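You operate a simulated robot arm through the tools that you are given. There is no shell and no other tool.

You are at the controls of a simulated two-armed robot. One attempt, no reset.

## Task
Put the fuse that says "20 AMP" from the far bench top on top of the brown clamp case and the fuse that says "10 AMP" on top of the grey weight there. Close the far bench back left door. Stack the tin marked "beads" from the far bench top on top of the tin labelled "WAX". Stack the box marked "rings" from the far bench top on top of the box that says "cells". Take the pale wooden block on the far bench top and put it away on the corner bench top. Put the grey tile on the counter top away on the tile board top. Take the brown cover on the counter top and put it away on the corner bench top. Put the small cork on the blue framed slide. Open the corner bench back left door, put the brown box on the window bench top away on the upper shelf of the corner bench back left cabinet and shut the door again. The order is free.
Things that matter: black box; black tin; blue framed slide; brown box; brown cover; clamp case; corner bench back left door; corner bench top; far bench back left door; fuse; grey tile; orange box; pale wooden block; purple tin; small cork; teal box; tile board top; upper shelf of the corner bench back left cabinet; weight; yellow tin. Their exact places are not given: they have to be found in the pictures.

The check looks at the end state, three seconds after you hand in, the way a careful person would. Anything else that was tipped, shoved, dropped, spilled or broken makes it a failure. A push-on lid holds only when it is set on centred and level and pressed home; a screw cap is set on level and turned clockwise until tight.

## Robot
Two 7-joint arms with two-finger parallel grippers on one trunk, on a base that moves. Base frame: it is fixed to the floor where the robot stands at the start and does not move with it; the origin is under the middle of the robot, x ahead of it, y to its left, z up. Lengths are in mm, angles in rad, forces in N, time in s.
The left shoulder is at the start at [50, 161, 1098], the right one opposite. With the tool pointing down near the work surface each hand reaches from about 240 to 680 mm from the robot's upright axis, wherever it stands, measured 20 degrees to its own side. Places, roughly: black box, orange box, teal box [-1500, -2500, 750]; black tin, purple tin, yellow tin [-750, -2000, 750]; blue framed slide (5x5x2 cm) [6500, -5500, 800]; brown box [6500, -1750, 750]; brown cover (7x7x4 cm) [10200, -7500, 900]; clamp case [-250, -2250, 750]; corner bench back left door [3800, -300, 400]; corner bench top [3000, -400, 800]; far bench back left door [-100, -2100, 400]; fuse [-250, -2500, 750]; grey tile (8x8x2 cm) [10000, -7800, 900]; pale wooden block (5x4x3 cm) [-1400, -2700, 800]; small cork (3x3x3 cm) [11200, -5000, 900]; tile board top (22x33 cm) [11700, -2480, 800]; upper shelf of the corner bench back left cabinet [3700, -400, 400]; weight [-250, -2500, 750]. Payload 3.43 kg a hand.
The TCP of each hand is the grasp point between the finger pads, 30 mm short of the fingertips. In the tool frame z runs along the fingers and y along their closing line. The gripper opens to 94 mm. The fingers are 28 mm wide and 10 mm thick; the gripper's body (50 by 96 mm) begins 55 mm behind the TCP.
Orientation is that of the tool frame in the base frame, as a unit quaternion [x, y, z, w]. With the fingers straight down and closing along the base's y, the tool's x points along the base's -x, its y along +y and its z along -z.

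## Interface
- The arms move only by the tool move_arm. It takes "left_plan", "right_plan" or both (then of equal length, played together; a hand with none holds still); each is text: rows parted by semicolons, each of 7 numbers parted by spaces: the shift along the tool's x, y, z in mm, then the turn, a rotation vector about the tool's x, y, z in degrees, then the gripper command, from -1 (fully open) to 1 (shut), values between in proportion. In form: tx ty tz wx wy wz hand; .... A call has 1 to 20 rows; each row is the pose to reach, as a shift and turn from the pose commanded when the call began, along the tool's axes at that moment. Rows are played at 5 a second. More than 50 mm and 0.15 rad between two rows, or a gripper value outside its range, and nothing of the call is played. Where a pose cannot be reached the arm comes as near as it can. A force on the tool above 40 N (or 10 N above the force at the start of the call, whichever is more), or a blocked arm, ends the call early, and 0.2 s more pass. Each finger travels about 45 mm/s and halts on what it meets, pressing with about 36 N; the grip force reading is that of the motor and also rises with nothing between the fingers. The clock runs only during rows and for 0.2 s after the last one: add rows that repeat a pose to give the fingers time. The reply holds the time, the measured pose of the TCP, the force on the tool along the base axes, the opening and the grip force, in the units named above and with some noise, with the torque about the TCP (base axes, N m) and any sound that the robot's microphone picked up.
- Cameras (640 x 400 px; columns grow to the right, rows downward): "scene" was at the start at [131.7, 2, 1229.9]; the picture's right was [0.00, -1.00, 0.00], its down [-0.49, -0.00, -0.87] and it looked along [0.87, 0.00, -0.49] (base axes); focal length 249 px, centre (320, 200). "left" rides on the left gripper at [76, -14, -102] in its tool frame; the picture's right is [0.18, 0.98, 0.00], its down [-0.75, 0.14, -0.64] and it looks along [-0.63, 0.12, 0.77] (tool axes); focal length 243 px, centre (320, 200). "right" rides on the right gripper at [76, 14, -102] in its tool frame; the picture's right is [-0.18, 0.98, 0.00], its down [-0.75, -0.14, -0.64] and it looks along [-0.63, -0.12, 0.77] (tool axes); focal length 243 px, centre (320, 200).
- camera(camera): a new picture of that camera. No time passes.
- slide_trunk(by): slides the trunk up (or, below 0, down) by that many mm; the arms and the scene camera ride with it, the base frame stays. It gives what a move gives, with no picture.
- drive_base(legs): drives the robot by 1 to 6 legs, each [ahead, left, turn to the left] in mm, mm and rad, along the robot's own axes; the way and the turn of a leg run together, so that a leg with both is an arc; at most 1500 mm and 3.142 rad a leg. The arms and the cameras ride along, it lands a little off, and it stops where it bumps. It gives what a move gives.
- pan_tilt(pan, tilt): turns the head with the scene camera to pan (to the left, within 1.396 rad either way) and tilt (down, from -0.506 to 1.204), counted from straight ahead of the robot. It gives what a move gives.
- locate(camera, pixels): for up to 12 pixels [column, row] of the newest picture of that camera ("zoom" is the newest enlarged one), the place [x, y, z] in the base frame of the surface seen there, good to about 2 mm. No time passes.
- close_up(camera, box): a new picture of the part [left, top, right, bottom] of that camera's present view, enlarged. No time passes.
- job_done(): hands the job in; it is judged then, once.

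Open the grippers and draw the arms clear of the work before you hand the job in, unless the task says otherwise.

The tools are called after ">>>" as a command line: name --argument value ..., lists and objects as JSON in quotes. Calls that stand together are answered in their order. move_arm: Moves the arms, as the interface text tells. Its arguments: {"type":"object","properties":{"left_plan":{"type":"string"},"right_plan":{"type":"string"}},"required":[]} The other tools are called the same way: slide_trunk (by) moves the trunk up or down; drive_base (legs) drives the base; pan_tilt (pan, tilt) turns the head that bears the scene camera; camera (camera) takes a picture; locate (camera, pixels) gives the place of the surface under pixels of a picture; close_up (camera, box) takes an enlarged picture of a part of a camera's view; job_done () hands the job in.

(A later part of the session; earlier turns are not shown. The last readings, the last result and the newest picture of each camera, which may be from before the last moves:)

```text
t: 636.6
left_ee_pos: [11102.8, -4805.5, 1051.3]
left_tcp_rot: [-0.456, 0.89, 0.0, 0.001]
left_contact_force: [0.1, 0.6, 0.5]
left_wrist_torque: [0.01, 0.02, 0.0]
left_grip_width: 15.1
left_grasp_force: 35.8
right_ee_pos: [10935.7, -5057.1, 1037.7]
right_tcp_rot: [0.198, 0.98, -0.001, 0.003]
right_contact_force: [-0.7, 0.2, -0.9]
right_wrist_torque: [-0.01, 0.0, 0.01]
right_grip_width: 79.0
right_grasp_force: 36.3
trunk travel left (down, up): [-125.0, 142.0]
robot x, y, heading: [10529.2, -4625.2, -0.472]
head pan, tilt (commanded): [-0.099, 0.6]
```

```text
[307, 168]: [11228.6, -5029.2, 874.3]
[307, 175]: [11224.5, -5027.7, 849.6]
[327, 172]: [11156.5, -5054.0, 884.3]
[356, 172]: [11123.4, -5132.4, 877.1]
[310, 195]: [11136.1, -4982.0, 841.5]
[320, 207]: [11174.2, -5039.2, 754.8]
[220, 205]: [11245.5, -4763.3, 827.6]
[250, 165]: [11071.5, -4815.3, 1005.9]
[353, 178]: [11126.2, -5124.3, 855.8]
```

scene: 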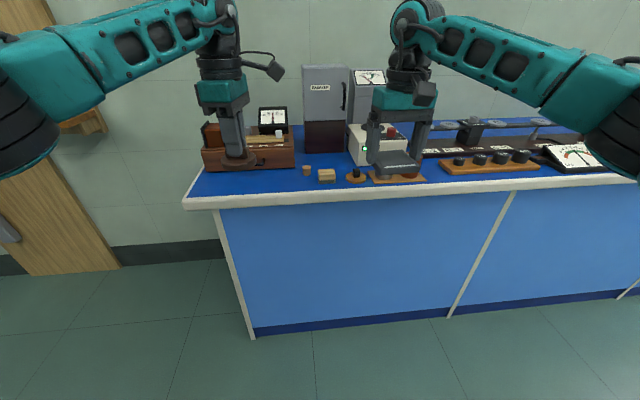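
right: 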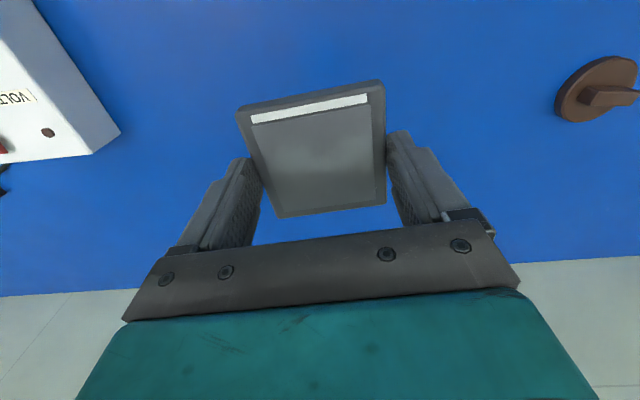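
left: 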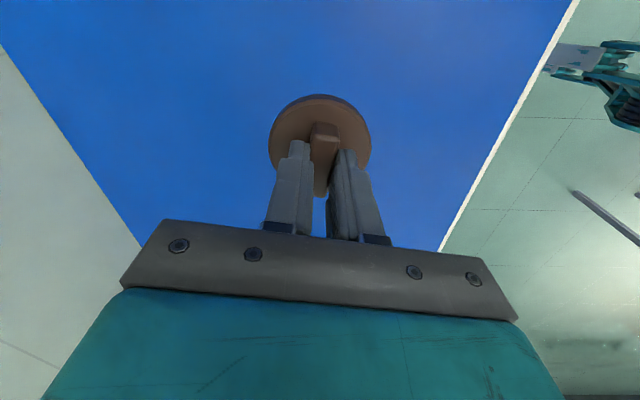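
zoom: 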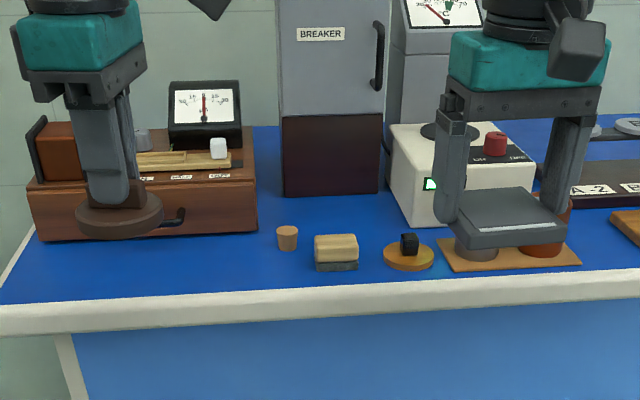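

The cork is at (11226,-5028), z 850–875. Hands are full, so first the tile: I move left and turn to face the window-wall bench.

>>> drive_base --legs '[[0, 1100, 0], [0, 0, 1.575]]'

>>> pan_tilt --pan 0.0 --tilt 0.45

>>> camera --camera "scene"

```text
t: 650.4
left_ee_pos: [11195.4, -3073.9, 1053.8]
left_tcp_rot: [0.954, -0.301, -0.001, 0.0]
left_contact_force: [0.5, -0.1, 0.0]
left_wrist_torque: [0.01, -0.01, -0.01]
left_grip_width: 15.0
left_grasp_force: 35.8
right_ee_pos: [11448.5, -3238.1, 1036.9]
right_tcp_rot: [-0.559, 0.829, 0.001, 0.002]
right_contact_force: [0.5, 0.5, -1.5]
right_wrist_torque: [-0.01, 0.05, 0.0]
right_grip_width: 79.4
right_grasp_force: 36.4
trunk travel left (down, up): [-125.0, 142.0]
robot x, y, heading: [11028.8, -3656.2, 1.113]
head pan, tilt (commanded): [-0.099, 0.6]
```

```text
t: 651.1
left_ee_pos: [11194.9, -3074.2, 1053.2]
left_tcp_rot: [0.954, -0.3, -0.001, 0.001]
left_contact_force: [0.6, 0.0, -0.6]
left_wrist_torque: [0.05, 0.0, 0.04]
left_grip_width: 14.3
left_grasp_force: 36.0
right_ee_pos: [11448.6, -3238.0, 1037.8]
right_tcp_rot: [-0.56, 0.829, 0.002, 0.002]
right_contact_force: [0.1, -0.5, -0.9]
right_wrist_torque: [0.0, -0.01, 0.04]
right_grip_width: 79.2
right_grasp_force: 36.2
trunk travel left (down, up): [-125.0, 142.0]
robot x, y, heading: [11028.8, -3651.1, 1.112]
head pan, tilt (commanded): [0.0, 0.45]
```

```text
taken
```

scene: 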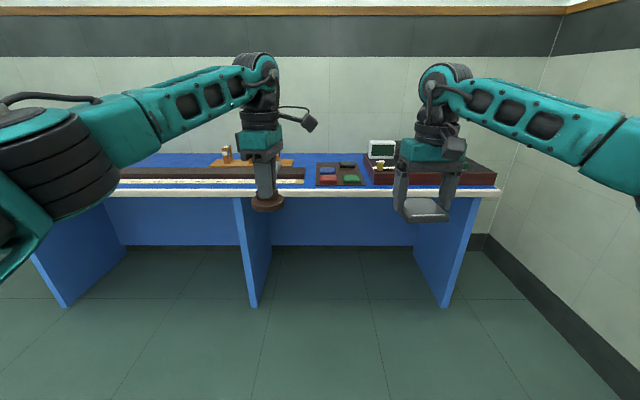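

The tile board with coloured tiles seems to be at (340,174). I enlarge it.

>>> close_up --camera "scene" --box '[280, 135, 430, 210]'

>>> locate --camera "scene" --pixels '[[318, 184], [366, 184], [318, 165], [358, 163], [327, 170], [352, 178], [328, 179], [348, 169], [340, 190], [345, 195]]'

```text
4.27 times, centred on (355, 172) of scene
```

zoom: 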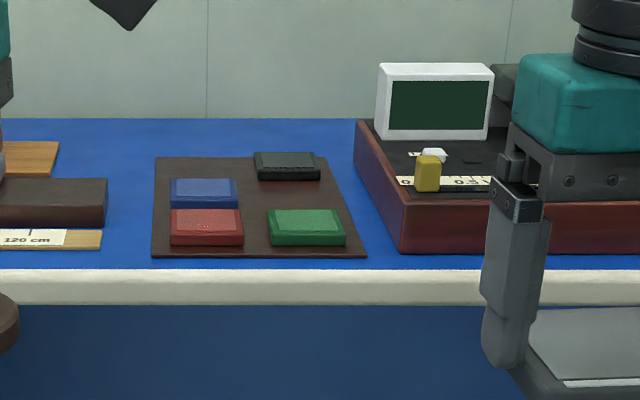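

```text
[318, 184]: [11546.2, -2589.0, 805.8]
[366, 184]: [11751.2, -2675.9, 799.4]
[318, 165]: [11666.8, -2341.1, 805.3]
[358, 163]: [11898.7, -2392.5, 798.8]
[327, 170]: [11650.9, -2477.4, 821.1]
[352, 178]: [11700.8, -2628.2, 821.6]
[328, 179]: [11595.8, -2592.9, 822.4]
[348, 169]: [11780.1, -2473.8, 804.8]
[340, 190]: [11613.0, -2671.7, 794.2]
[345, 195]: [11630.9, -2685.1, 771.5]
```

The board holds four tiles, with free slots at mid-right and back-left. I drive up to the bench.

>>> drive_base --legs '[[800, -15, -0.007]]'

>>> pan_tilt --pan -0.1 --tilt 0.75

>>> camera --camera "scene"

```text
t: 655.4
left_ee_pos: [11573.0, -2367.6, 1052.9]
left_tcp_rot: [0.952, -0.305, -0.001, 0.0]
left_contact_force: [0.1, -0.6, -0.6]
left_wrist_torque: [-0.03, 0.0, 0.02]
left_grip_width: 14.6
left_grasp_force: 35.3
right_ee_pos: [11825.4, -2534.7, 1037.3]
right_tcp_rot: [-0.555, 0.832, 0.002, 0.002]
right_contact_force: [-0.3, -0.3, -0.8]
right_wrist_torque: [-0.02, 0.0, -0.01]
right_grip_width: 79.1
right_grasp_force: 36.2
trunk travel left (down, up): [-125.0, 142.0]
robot x, y, heading: [11396.8, -2944.4, 1.101]
head pan, tilt (commanded): [0.0, 0.45]
```

```text
t: 656.2
left_ee_pos: [11573.5, -2368.1, 1052.9]
left_tcp_rot: [0.952, -0.306, -0.001, 0.0]
left_contact_force: [0.8, 0.1, 0.1]
left_wrist_torque: [-0.02, 0.01, 0.03]
left_grip_width: 14.4
left_grasp_force: 36.3
right_ee_pos: [11824.5, -2534.3, 1037.1]
right_tcp_rot: [-0.555, 0.832, 0.001, 0.002]
right_contact_force: [0.2, 0.3, -1.8]
right_wrist_torque: [0.0, 0.02, -0.01]
right_grip_width: 79.2
right_grasp_force: 36.0
trunk travel left (down, up): [-125.0, 142.0]
robot x, y, heading: [11399.6, -2942.2, 1.101]
head pan, tilt (commanded): [-0.099, 0.75]
```

```text
taken
```

scene: 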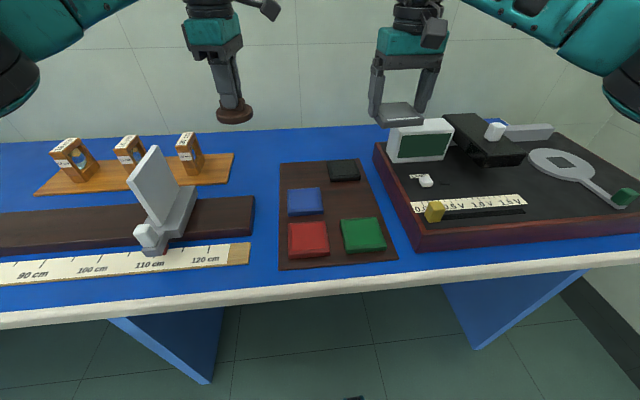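

The board is well visible. I locate the tiles' corners around the free slot between green and black.

>>> close_up --camera "scene" --box '[265, 145, 415, 275]'

>>> locate --camera "scene" --pixels '[[281, 165], [358, 160], [397, 260], [280, 269], [342, 220], [378, 217], [331, 180], [358, 178], [290, 190], [320, 188], [343, 200], [302, 174]]'

```text
3.08 times, centred on (340, 210) of scene
```

zoom: 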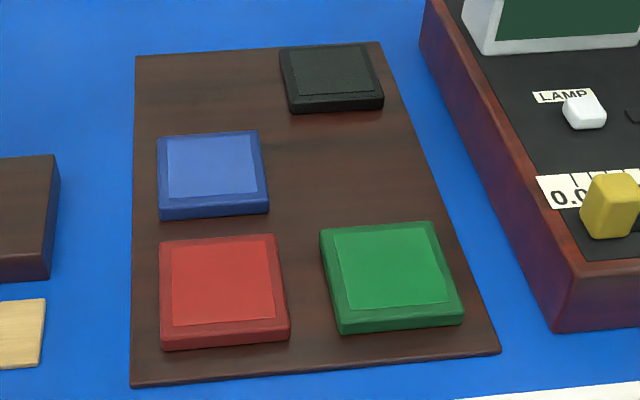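

```text
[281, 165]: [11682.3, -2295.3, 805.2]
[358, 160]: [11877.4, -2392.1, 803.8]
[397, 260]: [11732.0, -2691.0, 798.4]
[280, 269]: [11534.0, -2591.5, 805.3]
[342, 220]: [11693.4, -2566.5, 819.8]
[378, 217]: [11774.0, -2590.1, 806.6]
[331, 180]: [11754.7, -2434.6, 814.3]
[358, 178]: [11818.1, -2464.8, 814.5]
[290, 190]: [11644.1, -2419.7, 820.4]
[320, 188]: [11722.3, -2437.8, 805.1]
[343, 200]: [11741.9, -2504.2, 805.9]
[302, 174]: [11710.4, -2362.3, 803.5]
```

I locate more points for the slot limits.

>>> locate --camera "zoom" --pixels '[[260, 135], [266, 195], [325, 232], [430, 226], [290, 105], [380, 100], [350, 165], [285, 165], [425, 165], [160, 140], [165, 60], [275, 60]]'

```text
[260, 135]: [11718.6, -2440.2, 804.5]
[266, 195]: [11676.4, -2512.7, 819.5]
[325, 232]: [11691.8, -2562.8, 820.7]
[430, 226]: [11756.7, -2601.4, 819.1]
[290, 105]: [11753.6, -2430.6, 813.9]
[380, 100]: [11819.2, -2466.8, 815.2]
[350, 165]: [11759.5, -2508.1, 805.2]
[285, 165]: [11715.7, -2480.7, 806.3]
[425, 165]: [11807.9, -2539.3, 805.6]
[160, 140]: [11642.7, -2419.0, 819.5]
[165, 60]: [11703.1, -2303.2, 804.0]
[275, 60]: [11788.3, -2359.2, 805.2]
```

The free slot's centre is (11756.6,-2516.3) on the board (z 805). I move the tile over it, align 4°, and lower to about 16 mm above.

>>> move_arm --right_plan "5 35 0 0 0 2 1; 9.5 69.6 0 0 0 4.1 1; 9.5 69.6 45 0 0 4.1 1; 9.5 69.6 90 0 0 4.1 1; 9.5 69.6 135 0 0 4.1 1; 9.5 69.6 168 0 0 4.1 1; 9.5 69.6 177 0 0 4.1 1; 9.5 69.6 177 0 0 4.1 1"

>>> camera --camera "right"

>>> camera --camera "scene"

```text
t: 658.0
left_ee_pos: [11572.8, -2367.9, 1052.8]
left_tcp_rot: [0.952, -0.305, -0.001, 0.001]
left_contact_force: [-0.4, -0.6, 0.1]
left_wrist_torque: [0.01, 0.0, 0.0]
left_grip_width: 14.8
left_grasp_force: 36.4
right_ee_pos: [11758.1, -2515.5, 860.4]
right_tcp_rot: [-0.525, 0.851, 0.001, 0.002]
right_contact_force: [0.3, 0.7, -0.9]
right_wrist_torque: [0.01, 0.01, -0.03]
right_grip_width: 79.2
right_grasp_force: 36.6
trunk travel left (down, up): [-125.0, 142.0]
robot x, y, heading: [11398.9, -2946.3, 1.096]
head pan, tilt (commanded): [-0.099, 0.75]
```

```text
taken
```

right: 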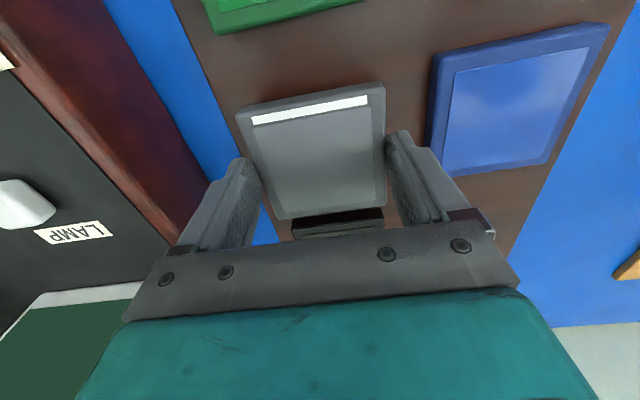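

```text
taken
```

scene: 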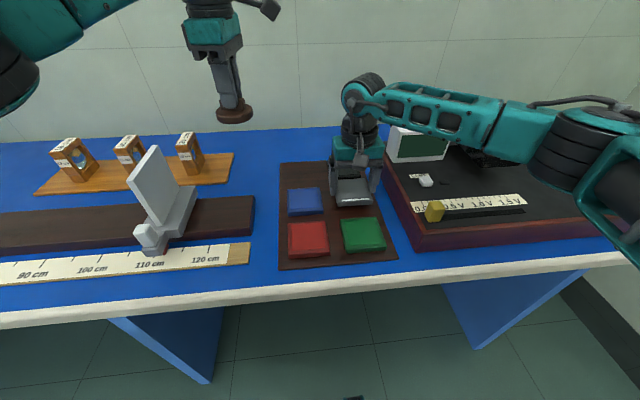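

Aligned within the slot. I lower in fine steps until contact.

>>> move_arm --right_plan "0.5 1 7 0 0 0 1; 0.5 1 12 0 0 0 1; 0.5 1 15 0 0 0 1; 0.5 1 16.5 0 0 0 1; 0.5 1 17.3 0 0 0 1; 0.5 1 17.3 0 0 0 1"

```text
t: 659.4
left_ee_pos: [11573.6, -2369.0, 1052.7]
left_tcp_rot: [0.952, -0.306, -0.001, 0.0]
left_contact_force: [-0.1, -0.2, -0.4]
left_wrist_torque: [0.04, -0.01, 0.0]
left_grip_width: 14.7
left_grasp_force: 36.1
right_ee_pos: [11757.0, -2515.2, 843.4]
right_tcp_rot: [-0.524, 0.851, 0.003, 0.003]
right_contact_force: [0.7, 1.0, 5.6]
right_wrist_torque: [-0.27, -0.06, -0.01]
right_grip_width: 79.5
right_grasp_force: 36.8
trunk travel left (down, up): [-125.0, 142.0]
robot x, y, heading: [11396.1, -2943.0, 1.101]
head pan, tilt (commanded): [-0.099, 0.75]
```

Contact at 5.6 N. I open gently and rise straight up.

>>> move_arm --right_plan "0 0 -0.3 0 0 0 -0.8; 0 0 -0.3 0 0 0 -0.9; 0 0 -0.3 0 0 0 -0.95; 0 0 -0.3 0 0 0 -0.95; 0 0 -20 0 0 0 -0.95; 0 0 -60 0 0 0 -0.95; 0 0 -105 0 0 0 -0.95; 0 0 -150 0 0 0 -0.95; 0 0 -190 0 0 0 -0.95"

>>> camera --camera "scene"

>>> camera --camera "right"

```text
t: 661.4
left_ee_pos: [11572.6, -2367.3, 1053.3]
left_tcp_rot: [0.952, -0.306, -0.001, 0.0]
left_contact_force: [0.4, -1.1, -0.2]
left_wrist_torque: [0.02, 0.01, 0.02]
left_grip_width: 14.6
left_grasp_force: 35.6
right_ee_pos: [11756.3, -2517.3, 1033.8]
right_tcp_rot: [-0.524, 0.852, 0.002, 0.002]
right_contact_force: [0.5, 0.3, 0.6]
right_wrist_torque: [0.01, 0.04, 0.03]
right_grip_width: 91.6
right_grasp_force: 0.1
trunk travel left (down, up): [-125.0, 142.0]
robot x, y, heading: [11401.9, -2948.7, 1.103]
head pan, tilt (commanded): [-0.099, 0.75]
```

```text
taken
```

scene: 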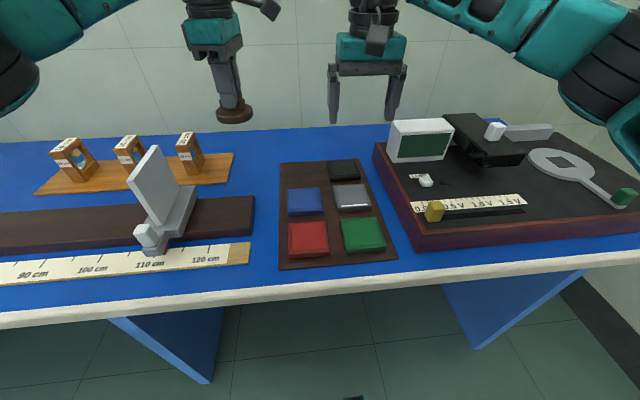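

```text
taken
```

right: 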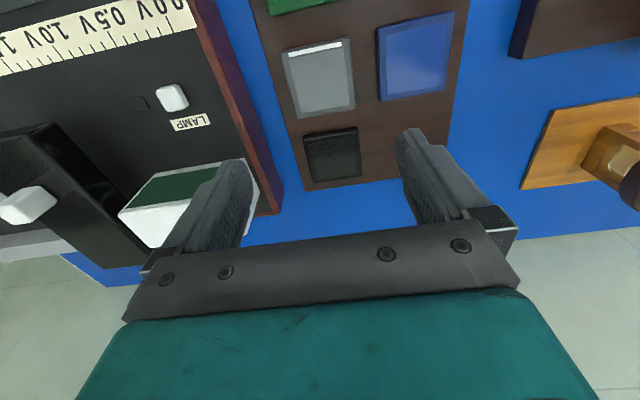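

The grey tile lies neatly on the board. I retract the left hand with the cover (back and up), then return for the cork.

>>> move_arm --left_plan "6 40 -20 0 0 0 1; 12 80 -40 0 0 0 1; 18 120 -60 0 0 0 1; 25 160 -70 0 0 0 1; 31 200 -70 0 0 0 1; 37 240 -70 0 0 0 1; 37 240 -70 0 0 0 1" --right_plan "20 0 0 0 0 0 -0.5; 40 0 0 0 0 0 0; 60 0 0 0 0 0 0; 80 0 0 0 0 0 0; 100 0 0 0 0 0 0; 120 0 0 0 0 0 0; 120 0 0 0 0 0 0"

>>> drive_base --legs '[[-850, 0, 0], [0, 0, -1.57], [0, -1040, 0]]'

>>> pan_tilt --pan 0.0 --tilt 0.6

>>> camera --camera "scene"

```text
t: 663.0
left_ee_pos: [11463.4, -2585.6, 1124.0]
left_tcp_rot: [0.952, -0.306, 0.0, 0.0]
left_contact_force: [-0.4, 0.7, -0.5]
left_wrist_torque: [0.01, -0.03, 0.0]
left_grip_width: 14.9
left_grasp_force: 36.3
right_ee_pos: [11701.8, -2623.6, 1032.3]
right_tcp_rot: [-0.525, 0.851, 0.002, 0.002]
right_contact_force: [0.4, -0.3, -0.6]
right_wrist_torque: [0.01, -0.04, -0.02]
right_grip_width: 47.2
right_grasp_force: 0.0
trunk travel left (down, up): [-125.0, 142.0]
robot x, y, heading: [11401.3, -2943.4, 1.101]
head pan, tilt (commanded): [-0.099, 0.75]
```

```text
t: 680.3
left_ee_pos: [10896.3, -4686.3, 1122.1]
left_tcp_rot: [-0.452, 0.892, 0.001, 0.0]
left_contact_force: [0.0, -0.1, 0.3]
left_wrist_torque: [0.03, 0.0, 0.01]
left_grip_width: 15.0
left_grasp_force: 36.5
right_ee_pos: [10855.5, -4924.0, 1032.2]
right_tcp_rot: [0.236, 0.972, -0.001, 0.001]
right_contact_force: [-0.4, 0.9, 0.7]
right_wrist_torque: [0.04, -0.01, 0.02]
right_grip_width: 47.1
right_grasp_force: 0.1
trunk travel left (down, up): [-125.0, 142.0]
robot x, y, heading: [10539.8, -4621.1, -0.48]
head pan, tilt (commanded): [-0.099, 0.75]
```

```text
t: 681.0
left_ee_pos: [10897.4, -4686.2, 1123.1]
left_tcp_rot: [-0.452, 0.892, 0.001, -0.001]
left_contact_force: [-0.2, 0.0, -0.8]
left_wrist_torque: [-0.06, 0.02, -0.02]
left_grip_width: 14.8
left_grasp_force: 35.7
right_ee_pos: [10855.0, -4925.3, 1031.7]
right_tcp_rot: [0.235, 0.972, -0.001, 0.002]
right_contact_force: [0.9, -0.5, -0.9]
right_wrist_torque: [0.03, 0.0, 0.01]
right_grip_width: 47.2
right_grasp_force: 0.0
trunk travel left (down, up): [-125.0, 142.0]
robot x, y, heading: [10539.6, -4621.0, -0.481]
head pan, tilt (commanded): [0.0, 0.6]
```

```text
taken
```

scene: 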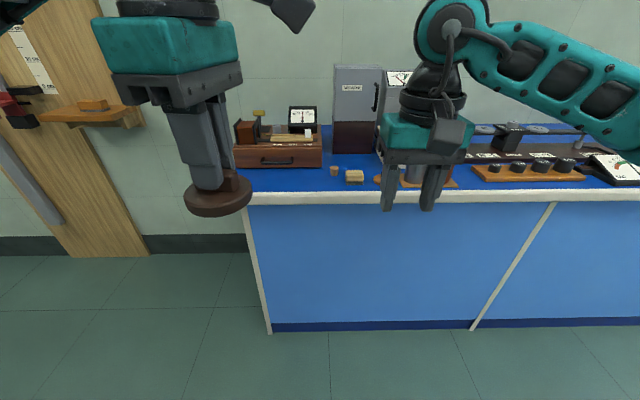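

I drive up to the counter so the cork is in front of the right hand.

>>> drive_base --legs '[[335, 45, 0.013]]'

>>> pan_tilt --pan 0.0 --tilt 0.8

>>> camera --camera "scene"

```text
t: 683.3
left_ee_pos: [11215.4, -4794.5, 1123.5]
left_tcp_rot: [-0.457, 0.889, 0.0, 0.001]
left_contact_force: [0.0, 0.3, -0.6]
left_wrist_torque: [0.0, 0.02, -0.01]
left_grip_width: 14.6
left_grasp_force: 36.4
right_ee_pos: [11177.8, -5034.2, 1031.0]
right_tcp_rot: [0.23, 0.973, -0.001, 0.002]
right_contact_force: [-0.1, -0.1, 0.2]
right_wrist_torque: [0.0, 0.04, -0.02]
right_grip_width: 46.9
right_grasp_force: 0.1
trunk travel left (down, up): [-125.0, 142.0]
robot x, y, heading: [10852.3, -4734.1, -0.472]
head pan, tilt (commanded): [0.0, 0.6]
```

```text
t: 684.0
left_ee_pos: [11216.0, -4794.0, 1122.9]
left_tcp_rot: [-0.459, 0.889, 0.001, 0.0]
left_contact_force: [0.4, -0.3, -0.5]
left_wrist_torque: [-0.04, 0.03, -0.01]
left_grip_width: 14.7
left_grasp_force: 36.1
right_ee_pos: [11177.7, -5033.8, 1032.3]
right_tcp_rot: [0.231, 0.973, -0.001, 0.003]
right_contact_force: [-1.3, -0.4, -0.4]
right_wrist_torque: [-0.02, 0.03, -0.03]
right_grip_width: 46.9
right_grasp_force: 0.0
trunk travel left (down, up): [-125.0, 142.0]
robot x, y, heading: [10854.4, -4731.5, -0.466]
head pan, tilt (commanded): [0.0, 0.799]
```

```text
taken
```

scene: 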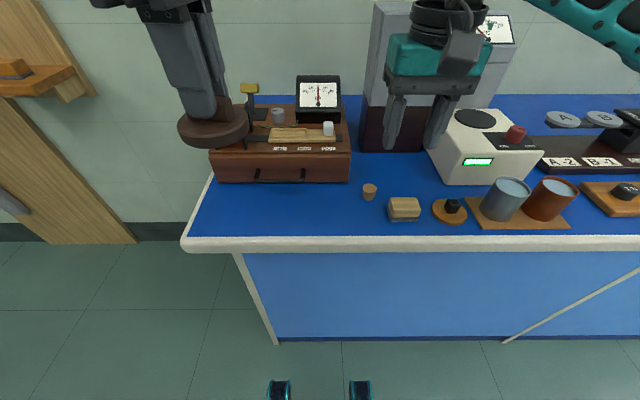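

The cork is at (369,190). I locate its top precisely.

>>> close_up --camera "scene" --box '[330, 165, 450, 235]'

>>> locate --camera "zoom" --pixels '[[208, 112], [176, 112], [240, 114], [208, 100], [208, 125], [208, 165], [320, 200], [395, 190], [208, 195]]'

```text
5.33 times, centred on (390, 200) of scene
```

zoom: 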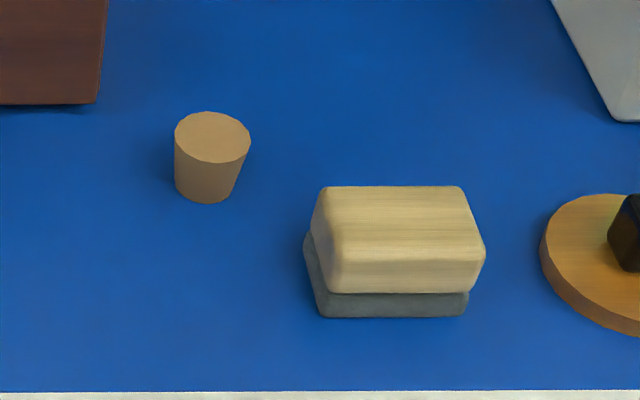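

```text
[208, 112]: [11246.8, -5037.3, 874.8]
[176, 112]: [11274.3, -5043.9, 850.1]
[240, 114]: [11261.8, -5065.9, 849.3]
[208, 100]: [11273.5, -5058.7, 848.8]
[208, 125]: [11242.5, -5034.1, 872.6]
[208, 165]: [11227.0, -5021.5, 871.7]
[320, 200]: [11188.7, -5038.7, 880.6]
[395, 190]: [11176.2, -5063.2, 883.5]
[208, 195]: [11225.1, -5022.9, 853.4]
```

Cork top centre ≈(11237,-5029.5), z 874. I check the brown box's nearest edge for finger clearance.

>>> locate --camera "zoom" --pixels '[[98, 100], [95, 60], [104, 10], [60, 103], [110, 104], [228, 135], [190, 135], [210, 118], [210, 158]]'

>>> locate --camera "scene" --pixels '[[348, 150], [345, 130], [340, 100], [300, 150], [250, 85], [385, 150]]'

```text
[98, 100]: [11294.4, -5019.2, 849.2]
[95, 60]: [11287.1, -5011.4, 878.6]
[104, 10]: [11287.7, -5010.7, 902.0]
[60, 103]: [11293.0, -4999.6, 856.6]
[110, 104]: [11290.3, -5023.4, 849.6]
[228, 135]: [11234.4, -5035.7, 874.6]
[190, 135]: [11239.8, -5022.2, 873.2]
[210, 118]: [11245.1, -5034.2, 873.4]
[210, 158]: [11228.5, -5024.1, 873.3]
```

```text
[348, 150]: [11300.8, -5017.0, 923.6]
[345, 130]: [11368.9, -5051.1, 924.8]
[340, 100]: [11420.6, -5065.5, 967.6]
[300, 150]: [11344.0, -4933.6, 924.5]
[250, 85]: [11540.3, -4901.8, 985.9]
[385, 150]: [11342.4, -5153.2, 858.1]
```

Cork centre (11237,-5029). I bring the right hand above it with a 50 mm opening.

>>> move_arm --right_plan "-25 15 0 0 0 0 -0.1; -50.8 30.9 0 0 0 0 -0.1; -50.8 30.9 45 0 0 0 -0.1; -50.8 30.9 90 0 0 0 -0.1; -50.8 30.9 102 0 0 0 -0.1; -50.8 30.9 102 0 0 0 -0.1"

>>> camera --camera "right"

```text
t: 685.4
left_ee_pos: [11215.5, -4793.9, 1122.8]
left_tcp_rot: [-0.457, 0.889, 0.001, 0.0]
left_contact_force: [0.0, 0.6, -0.1]
left_wrist_torque: [0.01, 0.0, 0.04]
left_grip_width: 14.7
left_grasp_force: 36.0
right_ee_pos: [11236.6, -5028.9, 930.8]
right_tcp_rot: [0.231, 0.973, 0.0, 0.003]
right_contact_force: [-0.6, -0.2, 0.3]
right_wrist_torque: [0.01, -0.02, 0.0]
right_grip_width: 51.5
right_grasp_force: 0.0
trunk travel left (down, up): [-125.0, 142.0]
robot x, y, heading: [10853.5, -4731.9, -0.467]
head pan, tilt (commanded): [0.0, 0.799]
```

```text
taken
```

right: 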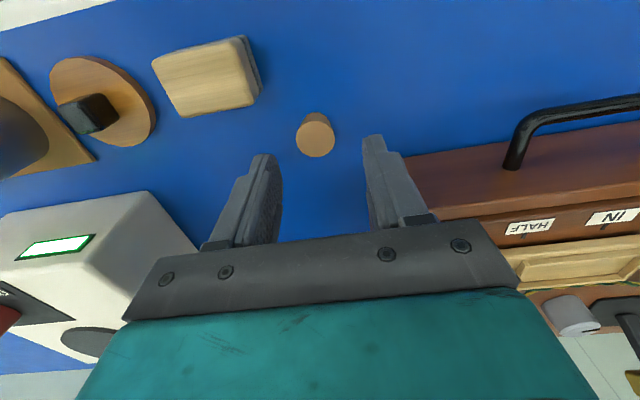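

The cork (315,138) is between the fingers. I refine its centre and check the black handle's distance.

>>> locate --camera "right" --pixels '[[315, 138], [299, 138], [332, 138], [315, 124], [315, 155], [515, 162], [525, 125], [425, 165]]'

```text
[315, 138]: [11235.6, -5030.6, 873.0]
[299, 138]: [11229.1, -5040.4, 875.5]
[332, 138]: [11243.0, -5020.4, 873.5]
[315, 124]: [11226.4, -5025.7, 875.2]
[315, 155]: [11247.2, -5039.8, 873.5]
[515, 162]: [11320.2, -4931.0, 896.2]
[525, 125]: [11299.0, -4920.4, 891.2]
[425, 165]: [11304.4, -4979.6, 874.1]
```

Centre ≈(11236,-5031). I descend to z≈894 and close on the cork.

>>> move_arm --right_plan "-0.6 -1.9 20 0 0 0 -0.1; -0.6 -1.9 36.5 0 0 0 -0.1; -0.6 -1.9 36.5 0 0 0 0.2; -0.6 -1.9 36.5 0 0 0 0.6; -0.6 -1.9 36.5 0 0 0 1; -0.6 -1.9 36.5 0 0 0 1; -0.6 -1.9 36.5 0 0 0 1"

>>> camera --camera "right"

```text
t: 687.0
left_ee_pos: [11216.1, -4794.3, 1124.0]
left_tcp_rot: [-0.459, 0.889, 0.002, 0.0]
left_contact_force: [0.1, 0.0, -0.2]
left_wrist_torque: [0.05, -0.04, 0.05]
left_grip_width: 14.5
left_grasp_force: 36.4
right_ee_pos: [11236.4, -5032.4, 892.5]
right_tcp_rot: [0.23, 0.973, 0.0, 0.003]
right_contact_force: [0.1, -0.1, -0.7]
right_wrist_torque: [-0.02, -0.01, 0.01]
right_grip_width: 9.8
right_grasp_force: 35.8
trunk travel left (down, up): [-125.0, 142.0]
robot x, y, heading: [10856.4, -4730.4, -0.465]
head pan, tilt (commanded): [0.0, 0.799]
```

```text
taken
```

right: 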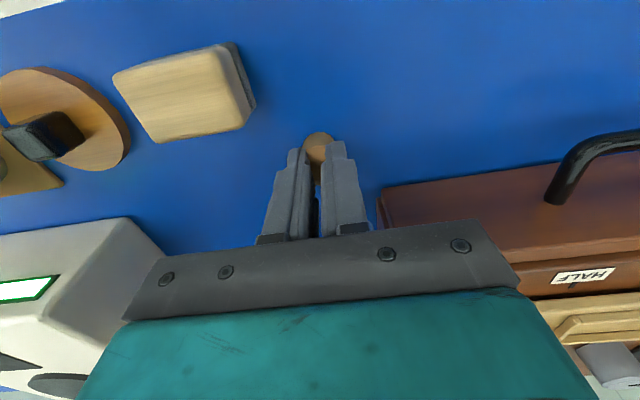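

The opening is only 9.8 mm, less than the cork's width. I look closely at what is between the fingers before lifting.

>>> close_up --camera "right" --box '[260, 110, 380, 200]'

>>> close_up --camera "scene" --box '[330, 120, 450, 230]'

```text
4.44 times, centred on (320, 155) of right
```

zoom: 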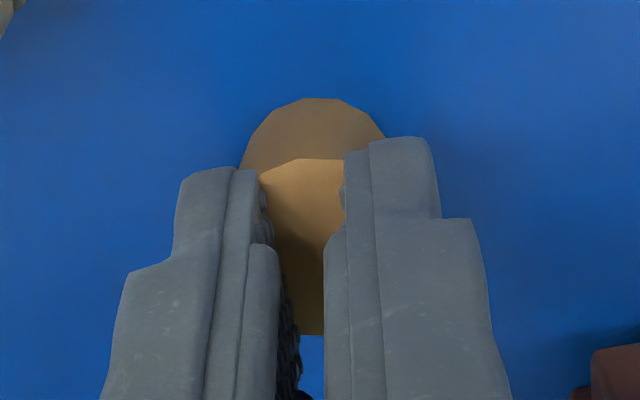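

```text
3.64 times, centred on (390, 175) of scene
```

zoom: 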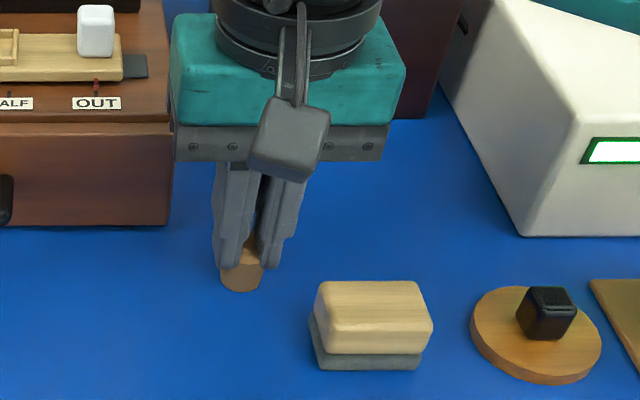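

The cork is between the fingertips. I lift 40 mm slowly and check that it comes along.

>>> move_arm --right_plan "0 0 -5 0 0 0 1; 0 0 -15 0 0 0 1; 0 0 -30 0 0 0 1; 0 0 -45 0 0 0 1; 0 0 -45 0 0 0 1"

>>> close_up --camera "scene" --box '[330, 110, 450, 220]'

>>> close_up --camera "right" --box '[260, 110, 380, 200]'

```text
t: 688.2
left_ee_pos: [11215.6, -4795.5, 1123.1]
left_tcp_rot: [-0.458, 0.889, 0.002, 0.001]
left_contact_force: [-0.1, 0.2, -0.6]
left_wrist_torque: [-0.01, 0.0, 0.01]
left_grip_width: 14.9
left_grasp_force: 35.6
right_ee_pos: [11235.9, -5030.7, 938.8]
right_tcp_rot: [0.23, 0.973, 0.0, 0.003]
right_contact_force: [-0.2, 0.4, -0.6]
right_wrist_torque: [0.02, 0.0, -0.01]
right_grip_width: 9.0
right_grasp_force: 35.8
trunk travel left (down, up): [-125.0, 142.0]
robot x, y, heading: [10856.4, -4727.5, -0.465]
head pan, tilt (commanded): [0.0, 0.799]
```

```text
3.64 times, centred on (390, 165) of scene
```

zoom: 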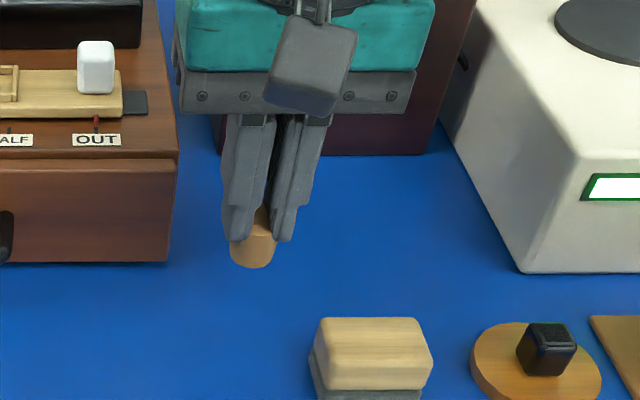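

```text
4.44 times, centred on (320, 155) of right
```

zoom: 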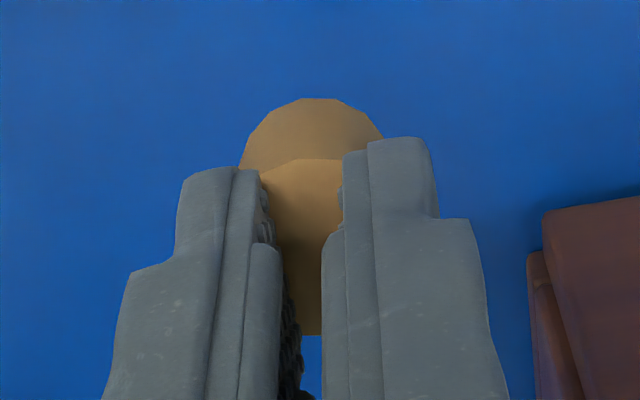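

The cork came along. The width crept from 9.8 to 9.0, so I hold still for a second to see whether it keeps creeping.

>>> move_arm --right_plan "0 0 0 0 0 0 1; 0 0 0 0 0 0 1; 0 0 0 0 0 0 1; 0 0 0 0 0 0 1; 0 0 0 0 0 0 1"

>>> close_up --camera "right" --box '[260, 110, 380, 200]'

```text
t: 689.4
left_ee_pos: [11215.3, -4794.8, 1123.8]
left_tcp_rot: [-0.457, 0.889, 0.001, 0.001]
left_contact_force: [1.0, 0.0, -0.2]
left_wrist_torque: [0.01, -0.01, 0.04]
left_grip_width: 15.1
left_grasp_force: 35.8
right_ee_pos: [11236.8, -5029.9, 937.9]
right_tcp_rot: [0.23, 0.973, 0.0, 0.003]
right_contact_force: [-0.3, 0.5, -0.1]
right_wrist_torque: [0.01, 0.0, 0.03]
right_grip_width: 9.9
right_grasp_force: 36.0
trunk travel left (down, up): [-125.0, 142.0]
robot x, y, heading: [10853.6, -4727.8, -0.469]
head pan, tilt (commanded): [0.0, 0.799]
```

```text
4.44 times, centred on (320, 155) of right
```

zoom: 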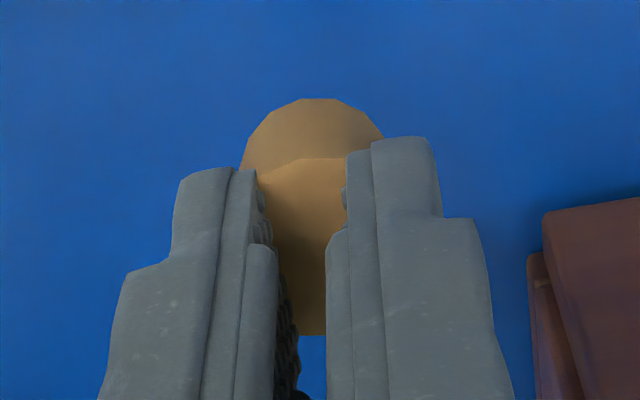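

Stable (noise only). I raise the cork, back away, and drive toward the slide's bench.

>>> move_arm --right_plan "0 0 -40 0 0 0 1; 0 0 -80 0 0 0 1; 10 0 -110 0 0 0 1; 50 -10 -110 0 0 0 1; 50 -10 -110 0 0 0 1"

>>> drive_base --legs '[[-400, 0, 0], [0, 0, -1.3], [0, 0, -1.255], [1300, 0, 0], [1300, 0, 0]]'

>>> pan_tilt --pan 0.3 --tilt 0.35

>>> camera --camera "scene"

```text
t: 690.6
left_ee_pos: [11216.3, -4794.7, 1123.2]
left_tcp_rot: [-0.458, 0.889, 0.001, 0.001]
left_contact_force: [0.1, -0.7, 0.0]
left_wrist_torque: [0.01, -0.01, -0.01]
left_grip_width: 14.9
left_grasp_force: 36.4
right_ee_pos: [11186.4, -5018.1, 1049.0]
right_tcp_rot: [0.23, 0.973, 0.0, 0.002]
right_contact_force: [-1.0, -0.1, 0.4]
right_wrist_torque: [0.01, -0.03, -0.03]
right_grip_width: 13.3
right_grasp_force: 36.1
trunk travel left (down, up): [-125.0, 142.0]
robot x, y, heading: [10857.6, -4729.8, -0.47]
head pan, tilt (commanded): [0.0, 0.799]
```

```text
t: 711.7
left_ee_pos: [7585.9, -5072.4, 1122.1]
left_tcp_rot: [0.71, 0.704, 0.0, 0.001]
left_contact_force: [-0.2, 0.0, 0.1]
left_wrist_torque: [0.01, -0.02, 0.0]
left_grip_width: 14.6
left_grasp_force: 35.8
right_ee_pos: [7481.9, -4873.3, 1048.8]
right_tcp_rot: [0.997, 0.074, -0.003, 0.001]
right_contact_force: [-0.5, -0.4, -0.2]
right_wrist_torque: [0.0, -0.01, 0.02]
right_grip_width: 14.4
right_grasp_force: 35.3
trunk travel left (down, up): [-125.0, 142.0]
robot x, y, heading: [7916.6, -4918.3, -2.999]
head pan, tilt (commanded): [0.0, 0.799]
```

```text
t: 712.6
left_ee_pos: [7586.7, -5073.5, 1122.9]
left_tcp_rot: [0.71, 0.704, -0.001, 0.001]
left_contact_force: [0.4, -0.5, -0.4]
left_wrist_torque: [0.03, 0.0, 0.01]
left_grip_width: 14.7
left_grasp_force: 36.1
right_ee_pos: [7481.4, -4874.1, 1048.4]
right_tcp_rot: [0.997, 0.073, -0.003, 0.0]
right_contact_force: [0.3, 0.7, -0.3]
right_wrist_torque: [0.0, 0.04, 0.0]
right_grip_width: 14.6
right_grasp_force: 35.7
trunk travel left (down, up): [-125.0, 142.0]
robot x, y, heading: [7918.0, -4915.5, -2.998]
head pan, tilt (commanded): [0.3, 0.351]
```

```text
taken
```

scene: 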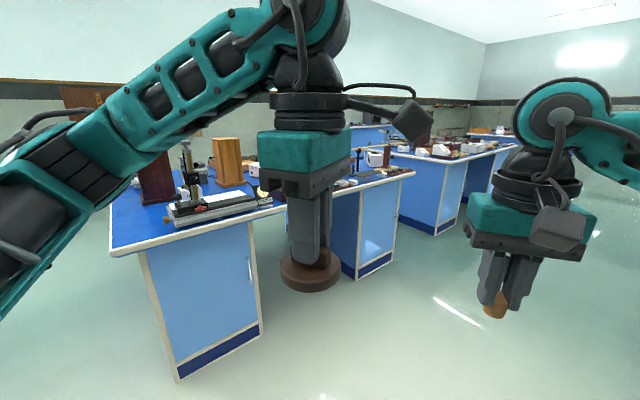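

The right grip width changed from 9.9 to 14.5 mm; I check how the cork sits now.

>>> close_up --camera "right" --box '[260, 110, 380, 200]'

>>> close_up --camera "scene" --box '[450, 230, 560, 330]'

```text
4.44 times, centred on (320, 155) of right
```

zoom: 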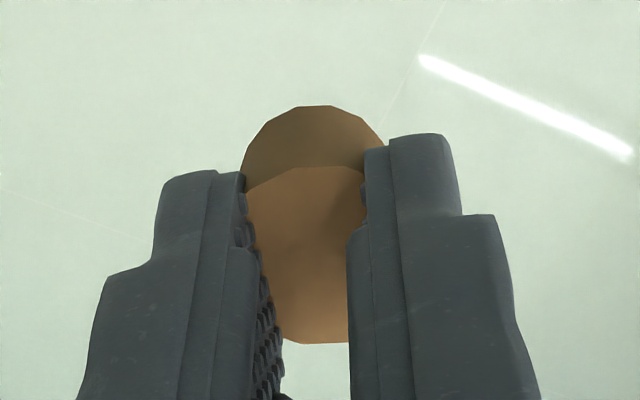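

```text
4.00 times, centred on (505, 280) of scene
```

zoom: 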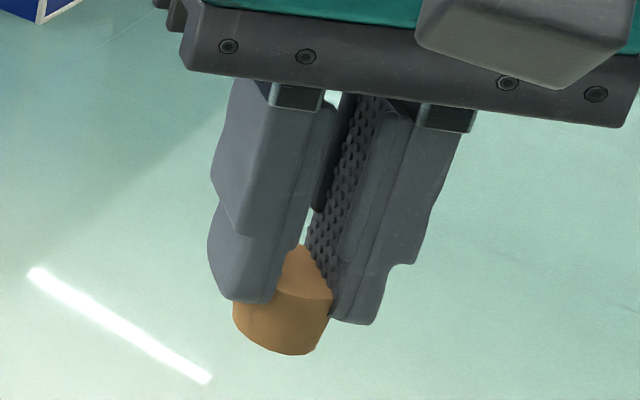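

The cork is held near its top and not dropping (fingers just spread as the grip settled). I look for the slide on this bench.

>>> close_up --camera "scene" --box '[100, 120, 420, 300]'

>>> locate --camera "scene" --pixels '[[112, 248], [280, 208], [415, 172], [340, 192], [215, 205], [265, 195], [375, 180], [180, 378], [395, 260]]'

```text
2.00 times, centred on (260, 210) of scene
```

zoom: 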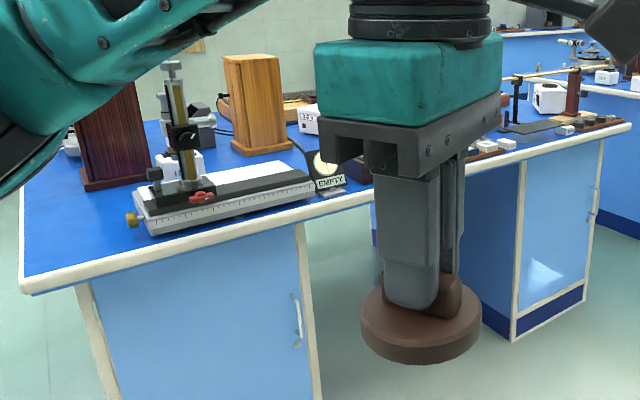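

```text
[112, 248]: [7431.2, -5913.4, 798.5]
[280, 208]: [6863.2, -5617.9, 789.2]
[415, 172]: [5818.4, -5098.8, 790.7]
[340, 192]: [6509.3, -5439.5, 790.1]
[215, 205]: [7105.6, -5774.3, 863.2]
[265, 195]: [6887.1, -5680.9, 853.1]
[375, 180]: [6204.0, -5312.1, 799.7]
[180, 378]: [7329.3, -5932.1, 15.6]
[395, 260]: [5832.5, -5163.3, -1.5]
```

The bench edge is known; the slide should be near its middle. I turn to face the bench and move to its front.

>>> drive_base --legs '[[0, 0, 0.961], [0, -870, 0], [500, 0, 0]]'

>>> pan_tilt --pan -0.1 --tilt 0.6

>>> camera --camera "scene"

```text
t: 725.5
left_ee_pos: [6869.4, -5343.7, 1123.6]
left_tcp_rot: [0.297, 0.955, 0.001, 0.002]
left_contact_force: [0.5, 0.6, -0.1]
left_wrist_torque: [0.01, 0.01, -0.01]
left_grip_width: 14.7
left_grasp_force: 36.4
right_ee_pos: [6644.8, -5318.2, 1048.7]
right_tcp_rot: [0.847, 0.532, -0.002, 0.001]
right_contact_force: [-0.3, -0.3, -0.8]
right_wrist_torque: [0.03, 0.03, 0.0]
right_grip_width: 14.6
right_grasp_force: 35.7
trunk travel left (down, up): [-125.0, 142.0]
robot x, y, heading: [6930.0, -4980.5, -2.024]
head pan, tilt (commanded): [0.3, 0.351]
```

```text
t: 726.4
left_ee_pos: [6870.4, -5342.5, 1122.9]
left_tcp_rot: [0.297, 0.955, 0.002, 0.001]
left_contact_force: [-0.6, -0.3, -0.1]
left_wrist_torque: [0.01, 0.03, -0.05]
left_grip_width: 14.9
left_grasp_force: 35.7
right_ee_pos: [6645.7, -5317.2, 1049.4]
right_tcp_rot: [0.846, 0.532, -0.002, 0.0]
right_contact_force: [0.9, -0.1, -0.2]
right_wrist_torque: [0.0, -0.02, -0.02]
right_grip_width: 14.3
right_grasp_force: 35.4
trunk travel left (down, up): [-125.0, 142.0]
robot x, y, heading: [6929.0, -4981.4, -2.023]
head pan, tilt (commanded): [-0.099, 0.6]
```

```text
taken
```

scene: 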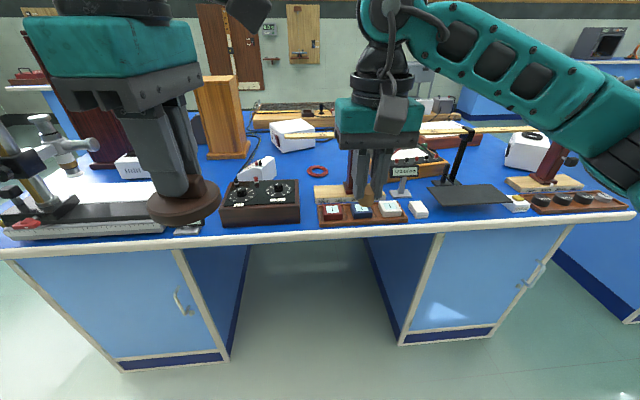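

>>> close_up --camera "scene" --box '[300, 170, 460, 240]'

>>> locate --camera "scene" --pixels '[[334, 210], [361, 211], [389, 208], [419, 210], [330, 220], [400, 218], [360, 232], [515, 203], [340, 190]]'

```text
4.00 times, centred on (380, 205) of scene
```

zoom: 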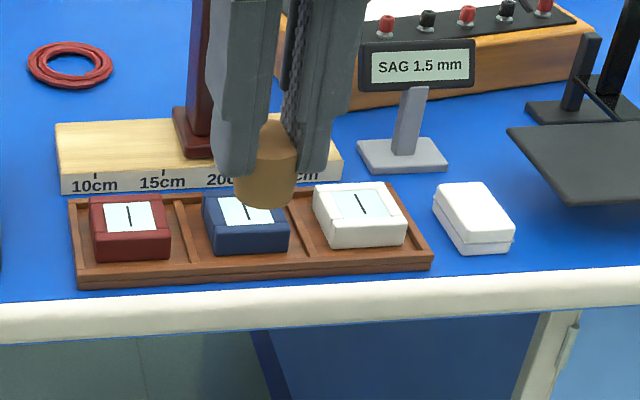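

```text
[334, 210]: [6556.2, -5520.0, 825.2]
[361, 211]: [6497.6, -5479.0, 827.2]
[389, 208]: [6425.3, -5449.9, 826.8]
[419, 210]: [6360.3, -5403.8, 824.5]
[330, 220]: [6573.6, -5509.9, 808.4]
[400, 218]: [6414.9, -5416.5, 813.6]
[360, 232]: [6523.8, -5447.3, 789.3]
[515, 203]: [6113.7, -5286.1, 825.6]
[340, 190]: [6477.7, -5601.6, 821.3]
```

The blue framed slide is the middle one in the tray, at (6498,-5479), top z≈827. I drive closer.

>>> drive_base --legs '[[165, 0, -0.01]]'

>>> pan_tilt --pan -0.15 --tilt 0.75

>>> camera --camera "scene"

>>> camera --camera "right"

```text
t: 727.8
left_ee_pos: [6792.5, -5489.2, 1123.5]
left_tcp_rot: [0.303, 0.953, 0.0, 0.001]
left_contact_force: [0.6, -0.1, -0.3]
left_wrist_torque: [0.0, 0.01, 0.0]
left_grip_width: 14.7
left_grasp_force: 36.1
right_ee_pos: [6568.9, -5463.4, 1048.0]
right_tcp_rot: [0.849, 0.528, -0.003, 0.002]
right_contact_force: [0.3, -0.5, 0.0]
right_wrist_torque: [0.07, -0.02, 0.02]
right_grip_width: 14.6
right_grasp_force: 36.2
trunk travel left (down, up): [-125.0, 142.0]
robot x, y, heading: [6856.3, -5125.5, -2.031]
head pan, tilt (commanded): [-0.099, 0.6]
```

```text
t: 728.5
left_ee_pos: [6792.2, -5490.5, 1122.7]
left_tcp_rot: [0.303, 0.953, 0.0, 0.001]
left_contact_force: [-1.0, -0.1, -0.7]
left_wrist_torque: [-0.02, 0.0, 0.0]
left_grip_width: 14.6
left_grasp_force: 36.2
right_ee_pos: [6569.9, -5462.9, 1049.3]
right_tcp_rot: [0.849, 0.528, -0.003, 0.002]
right_contact_force: [0.3, -0.1, -0.5]
right_wrist_torque: [0.05, 0.0, 0.01]
right_grip_width: 14.5
right_grasp_force: 35.9
trunk travel left (down, up): [-125.0, 142.0]
robot x, y, heading: [6851.3, -5124.1, -2.034]
head pan, tilt (commanded): [-0.15, 0.75]
```

```text
taken
```

scene: 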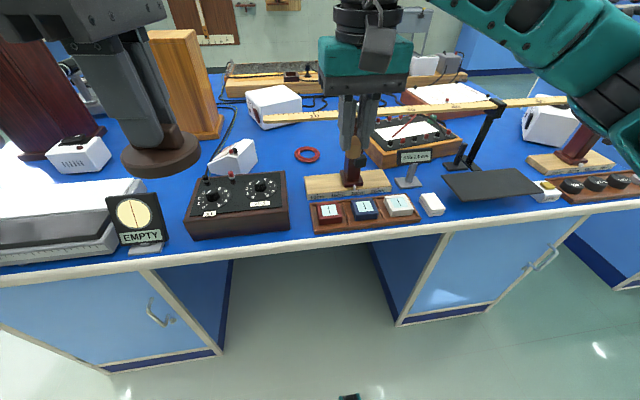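

```text
taken
```

right: 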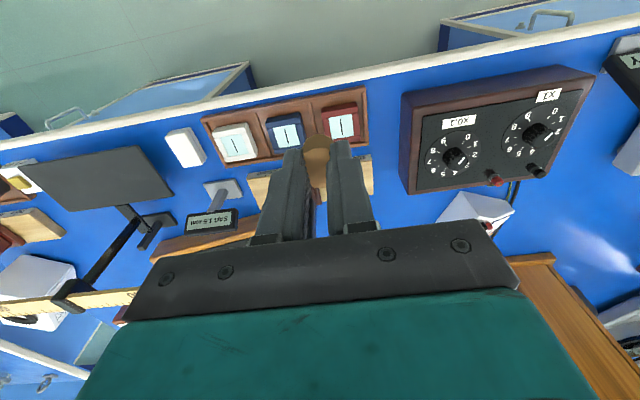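

I locate the blue slide's corners and the post/beam standing behind the tray.

>>> close_up --camera "scene" --box '[290, 90, 450, 230]'

>>> locate --camera "scene" --pixels '[[364, 207], [354, 201], [374, 199], [377, 216], [356, 219], [364, 216], [352, 175], [325, 115], [400, 110], [345, 187], [353, 150], [430, 108]]'

```text
2.86 times, centred on (370, 160) of scene
```

zoom: 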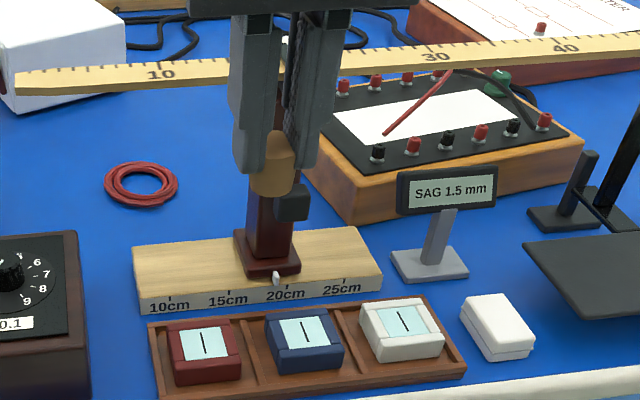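

```text
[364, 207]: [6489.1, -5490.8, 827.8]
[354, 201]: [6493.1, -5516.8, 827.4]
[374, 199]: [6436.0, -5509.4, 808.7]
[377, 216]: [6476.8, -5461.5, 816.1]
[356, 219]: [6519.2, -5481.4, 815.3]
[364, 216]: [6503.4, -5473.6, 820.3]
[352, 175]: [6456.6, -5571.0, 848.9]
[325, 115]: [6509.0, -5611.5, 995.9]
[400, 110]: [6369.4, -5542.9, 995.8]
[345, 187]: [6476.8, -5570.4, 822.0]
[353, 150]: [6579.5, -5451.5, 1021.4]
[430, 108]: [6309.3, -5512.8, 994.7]
```

The beam is at z≈995, 100 mm behind the slide: clear of the gripper if I come straight down. I get the slide's top corners precisely.

>>> close_up --camera "scene" --box '[335, 185, 395, 230]'

>>> locate --camera "zoom" --pixels '[[320, 180], [205, 140], [400, 110], [440, 215], [240, 255], [280, 150], [360, 140], [380, 210], [290, 225]]'

```text
8.89 times, centred on (365, 208) of scene
```

zoom: 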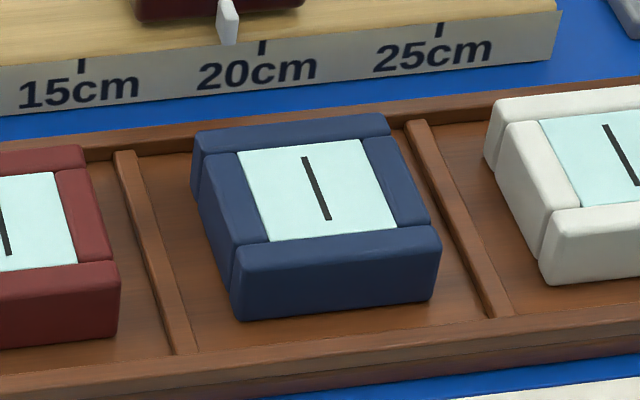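

```text
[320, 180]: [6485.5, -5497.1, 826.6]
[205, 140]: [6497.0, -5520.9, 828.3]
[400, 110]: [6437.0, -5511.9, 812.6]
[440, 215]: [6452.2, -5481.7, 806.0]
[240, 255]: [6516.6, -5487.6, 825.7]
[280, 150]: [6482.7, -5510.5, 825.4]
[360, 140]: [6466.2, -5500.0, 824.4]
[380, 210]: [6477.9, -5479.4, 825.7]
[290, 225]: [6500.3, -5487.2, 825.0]
```

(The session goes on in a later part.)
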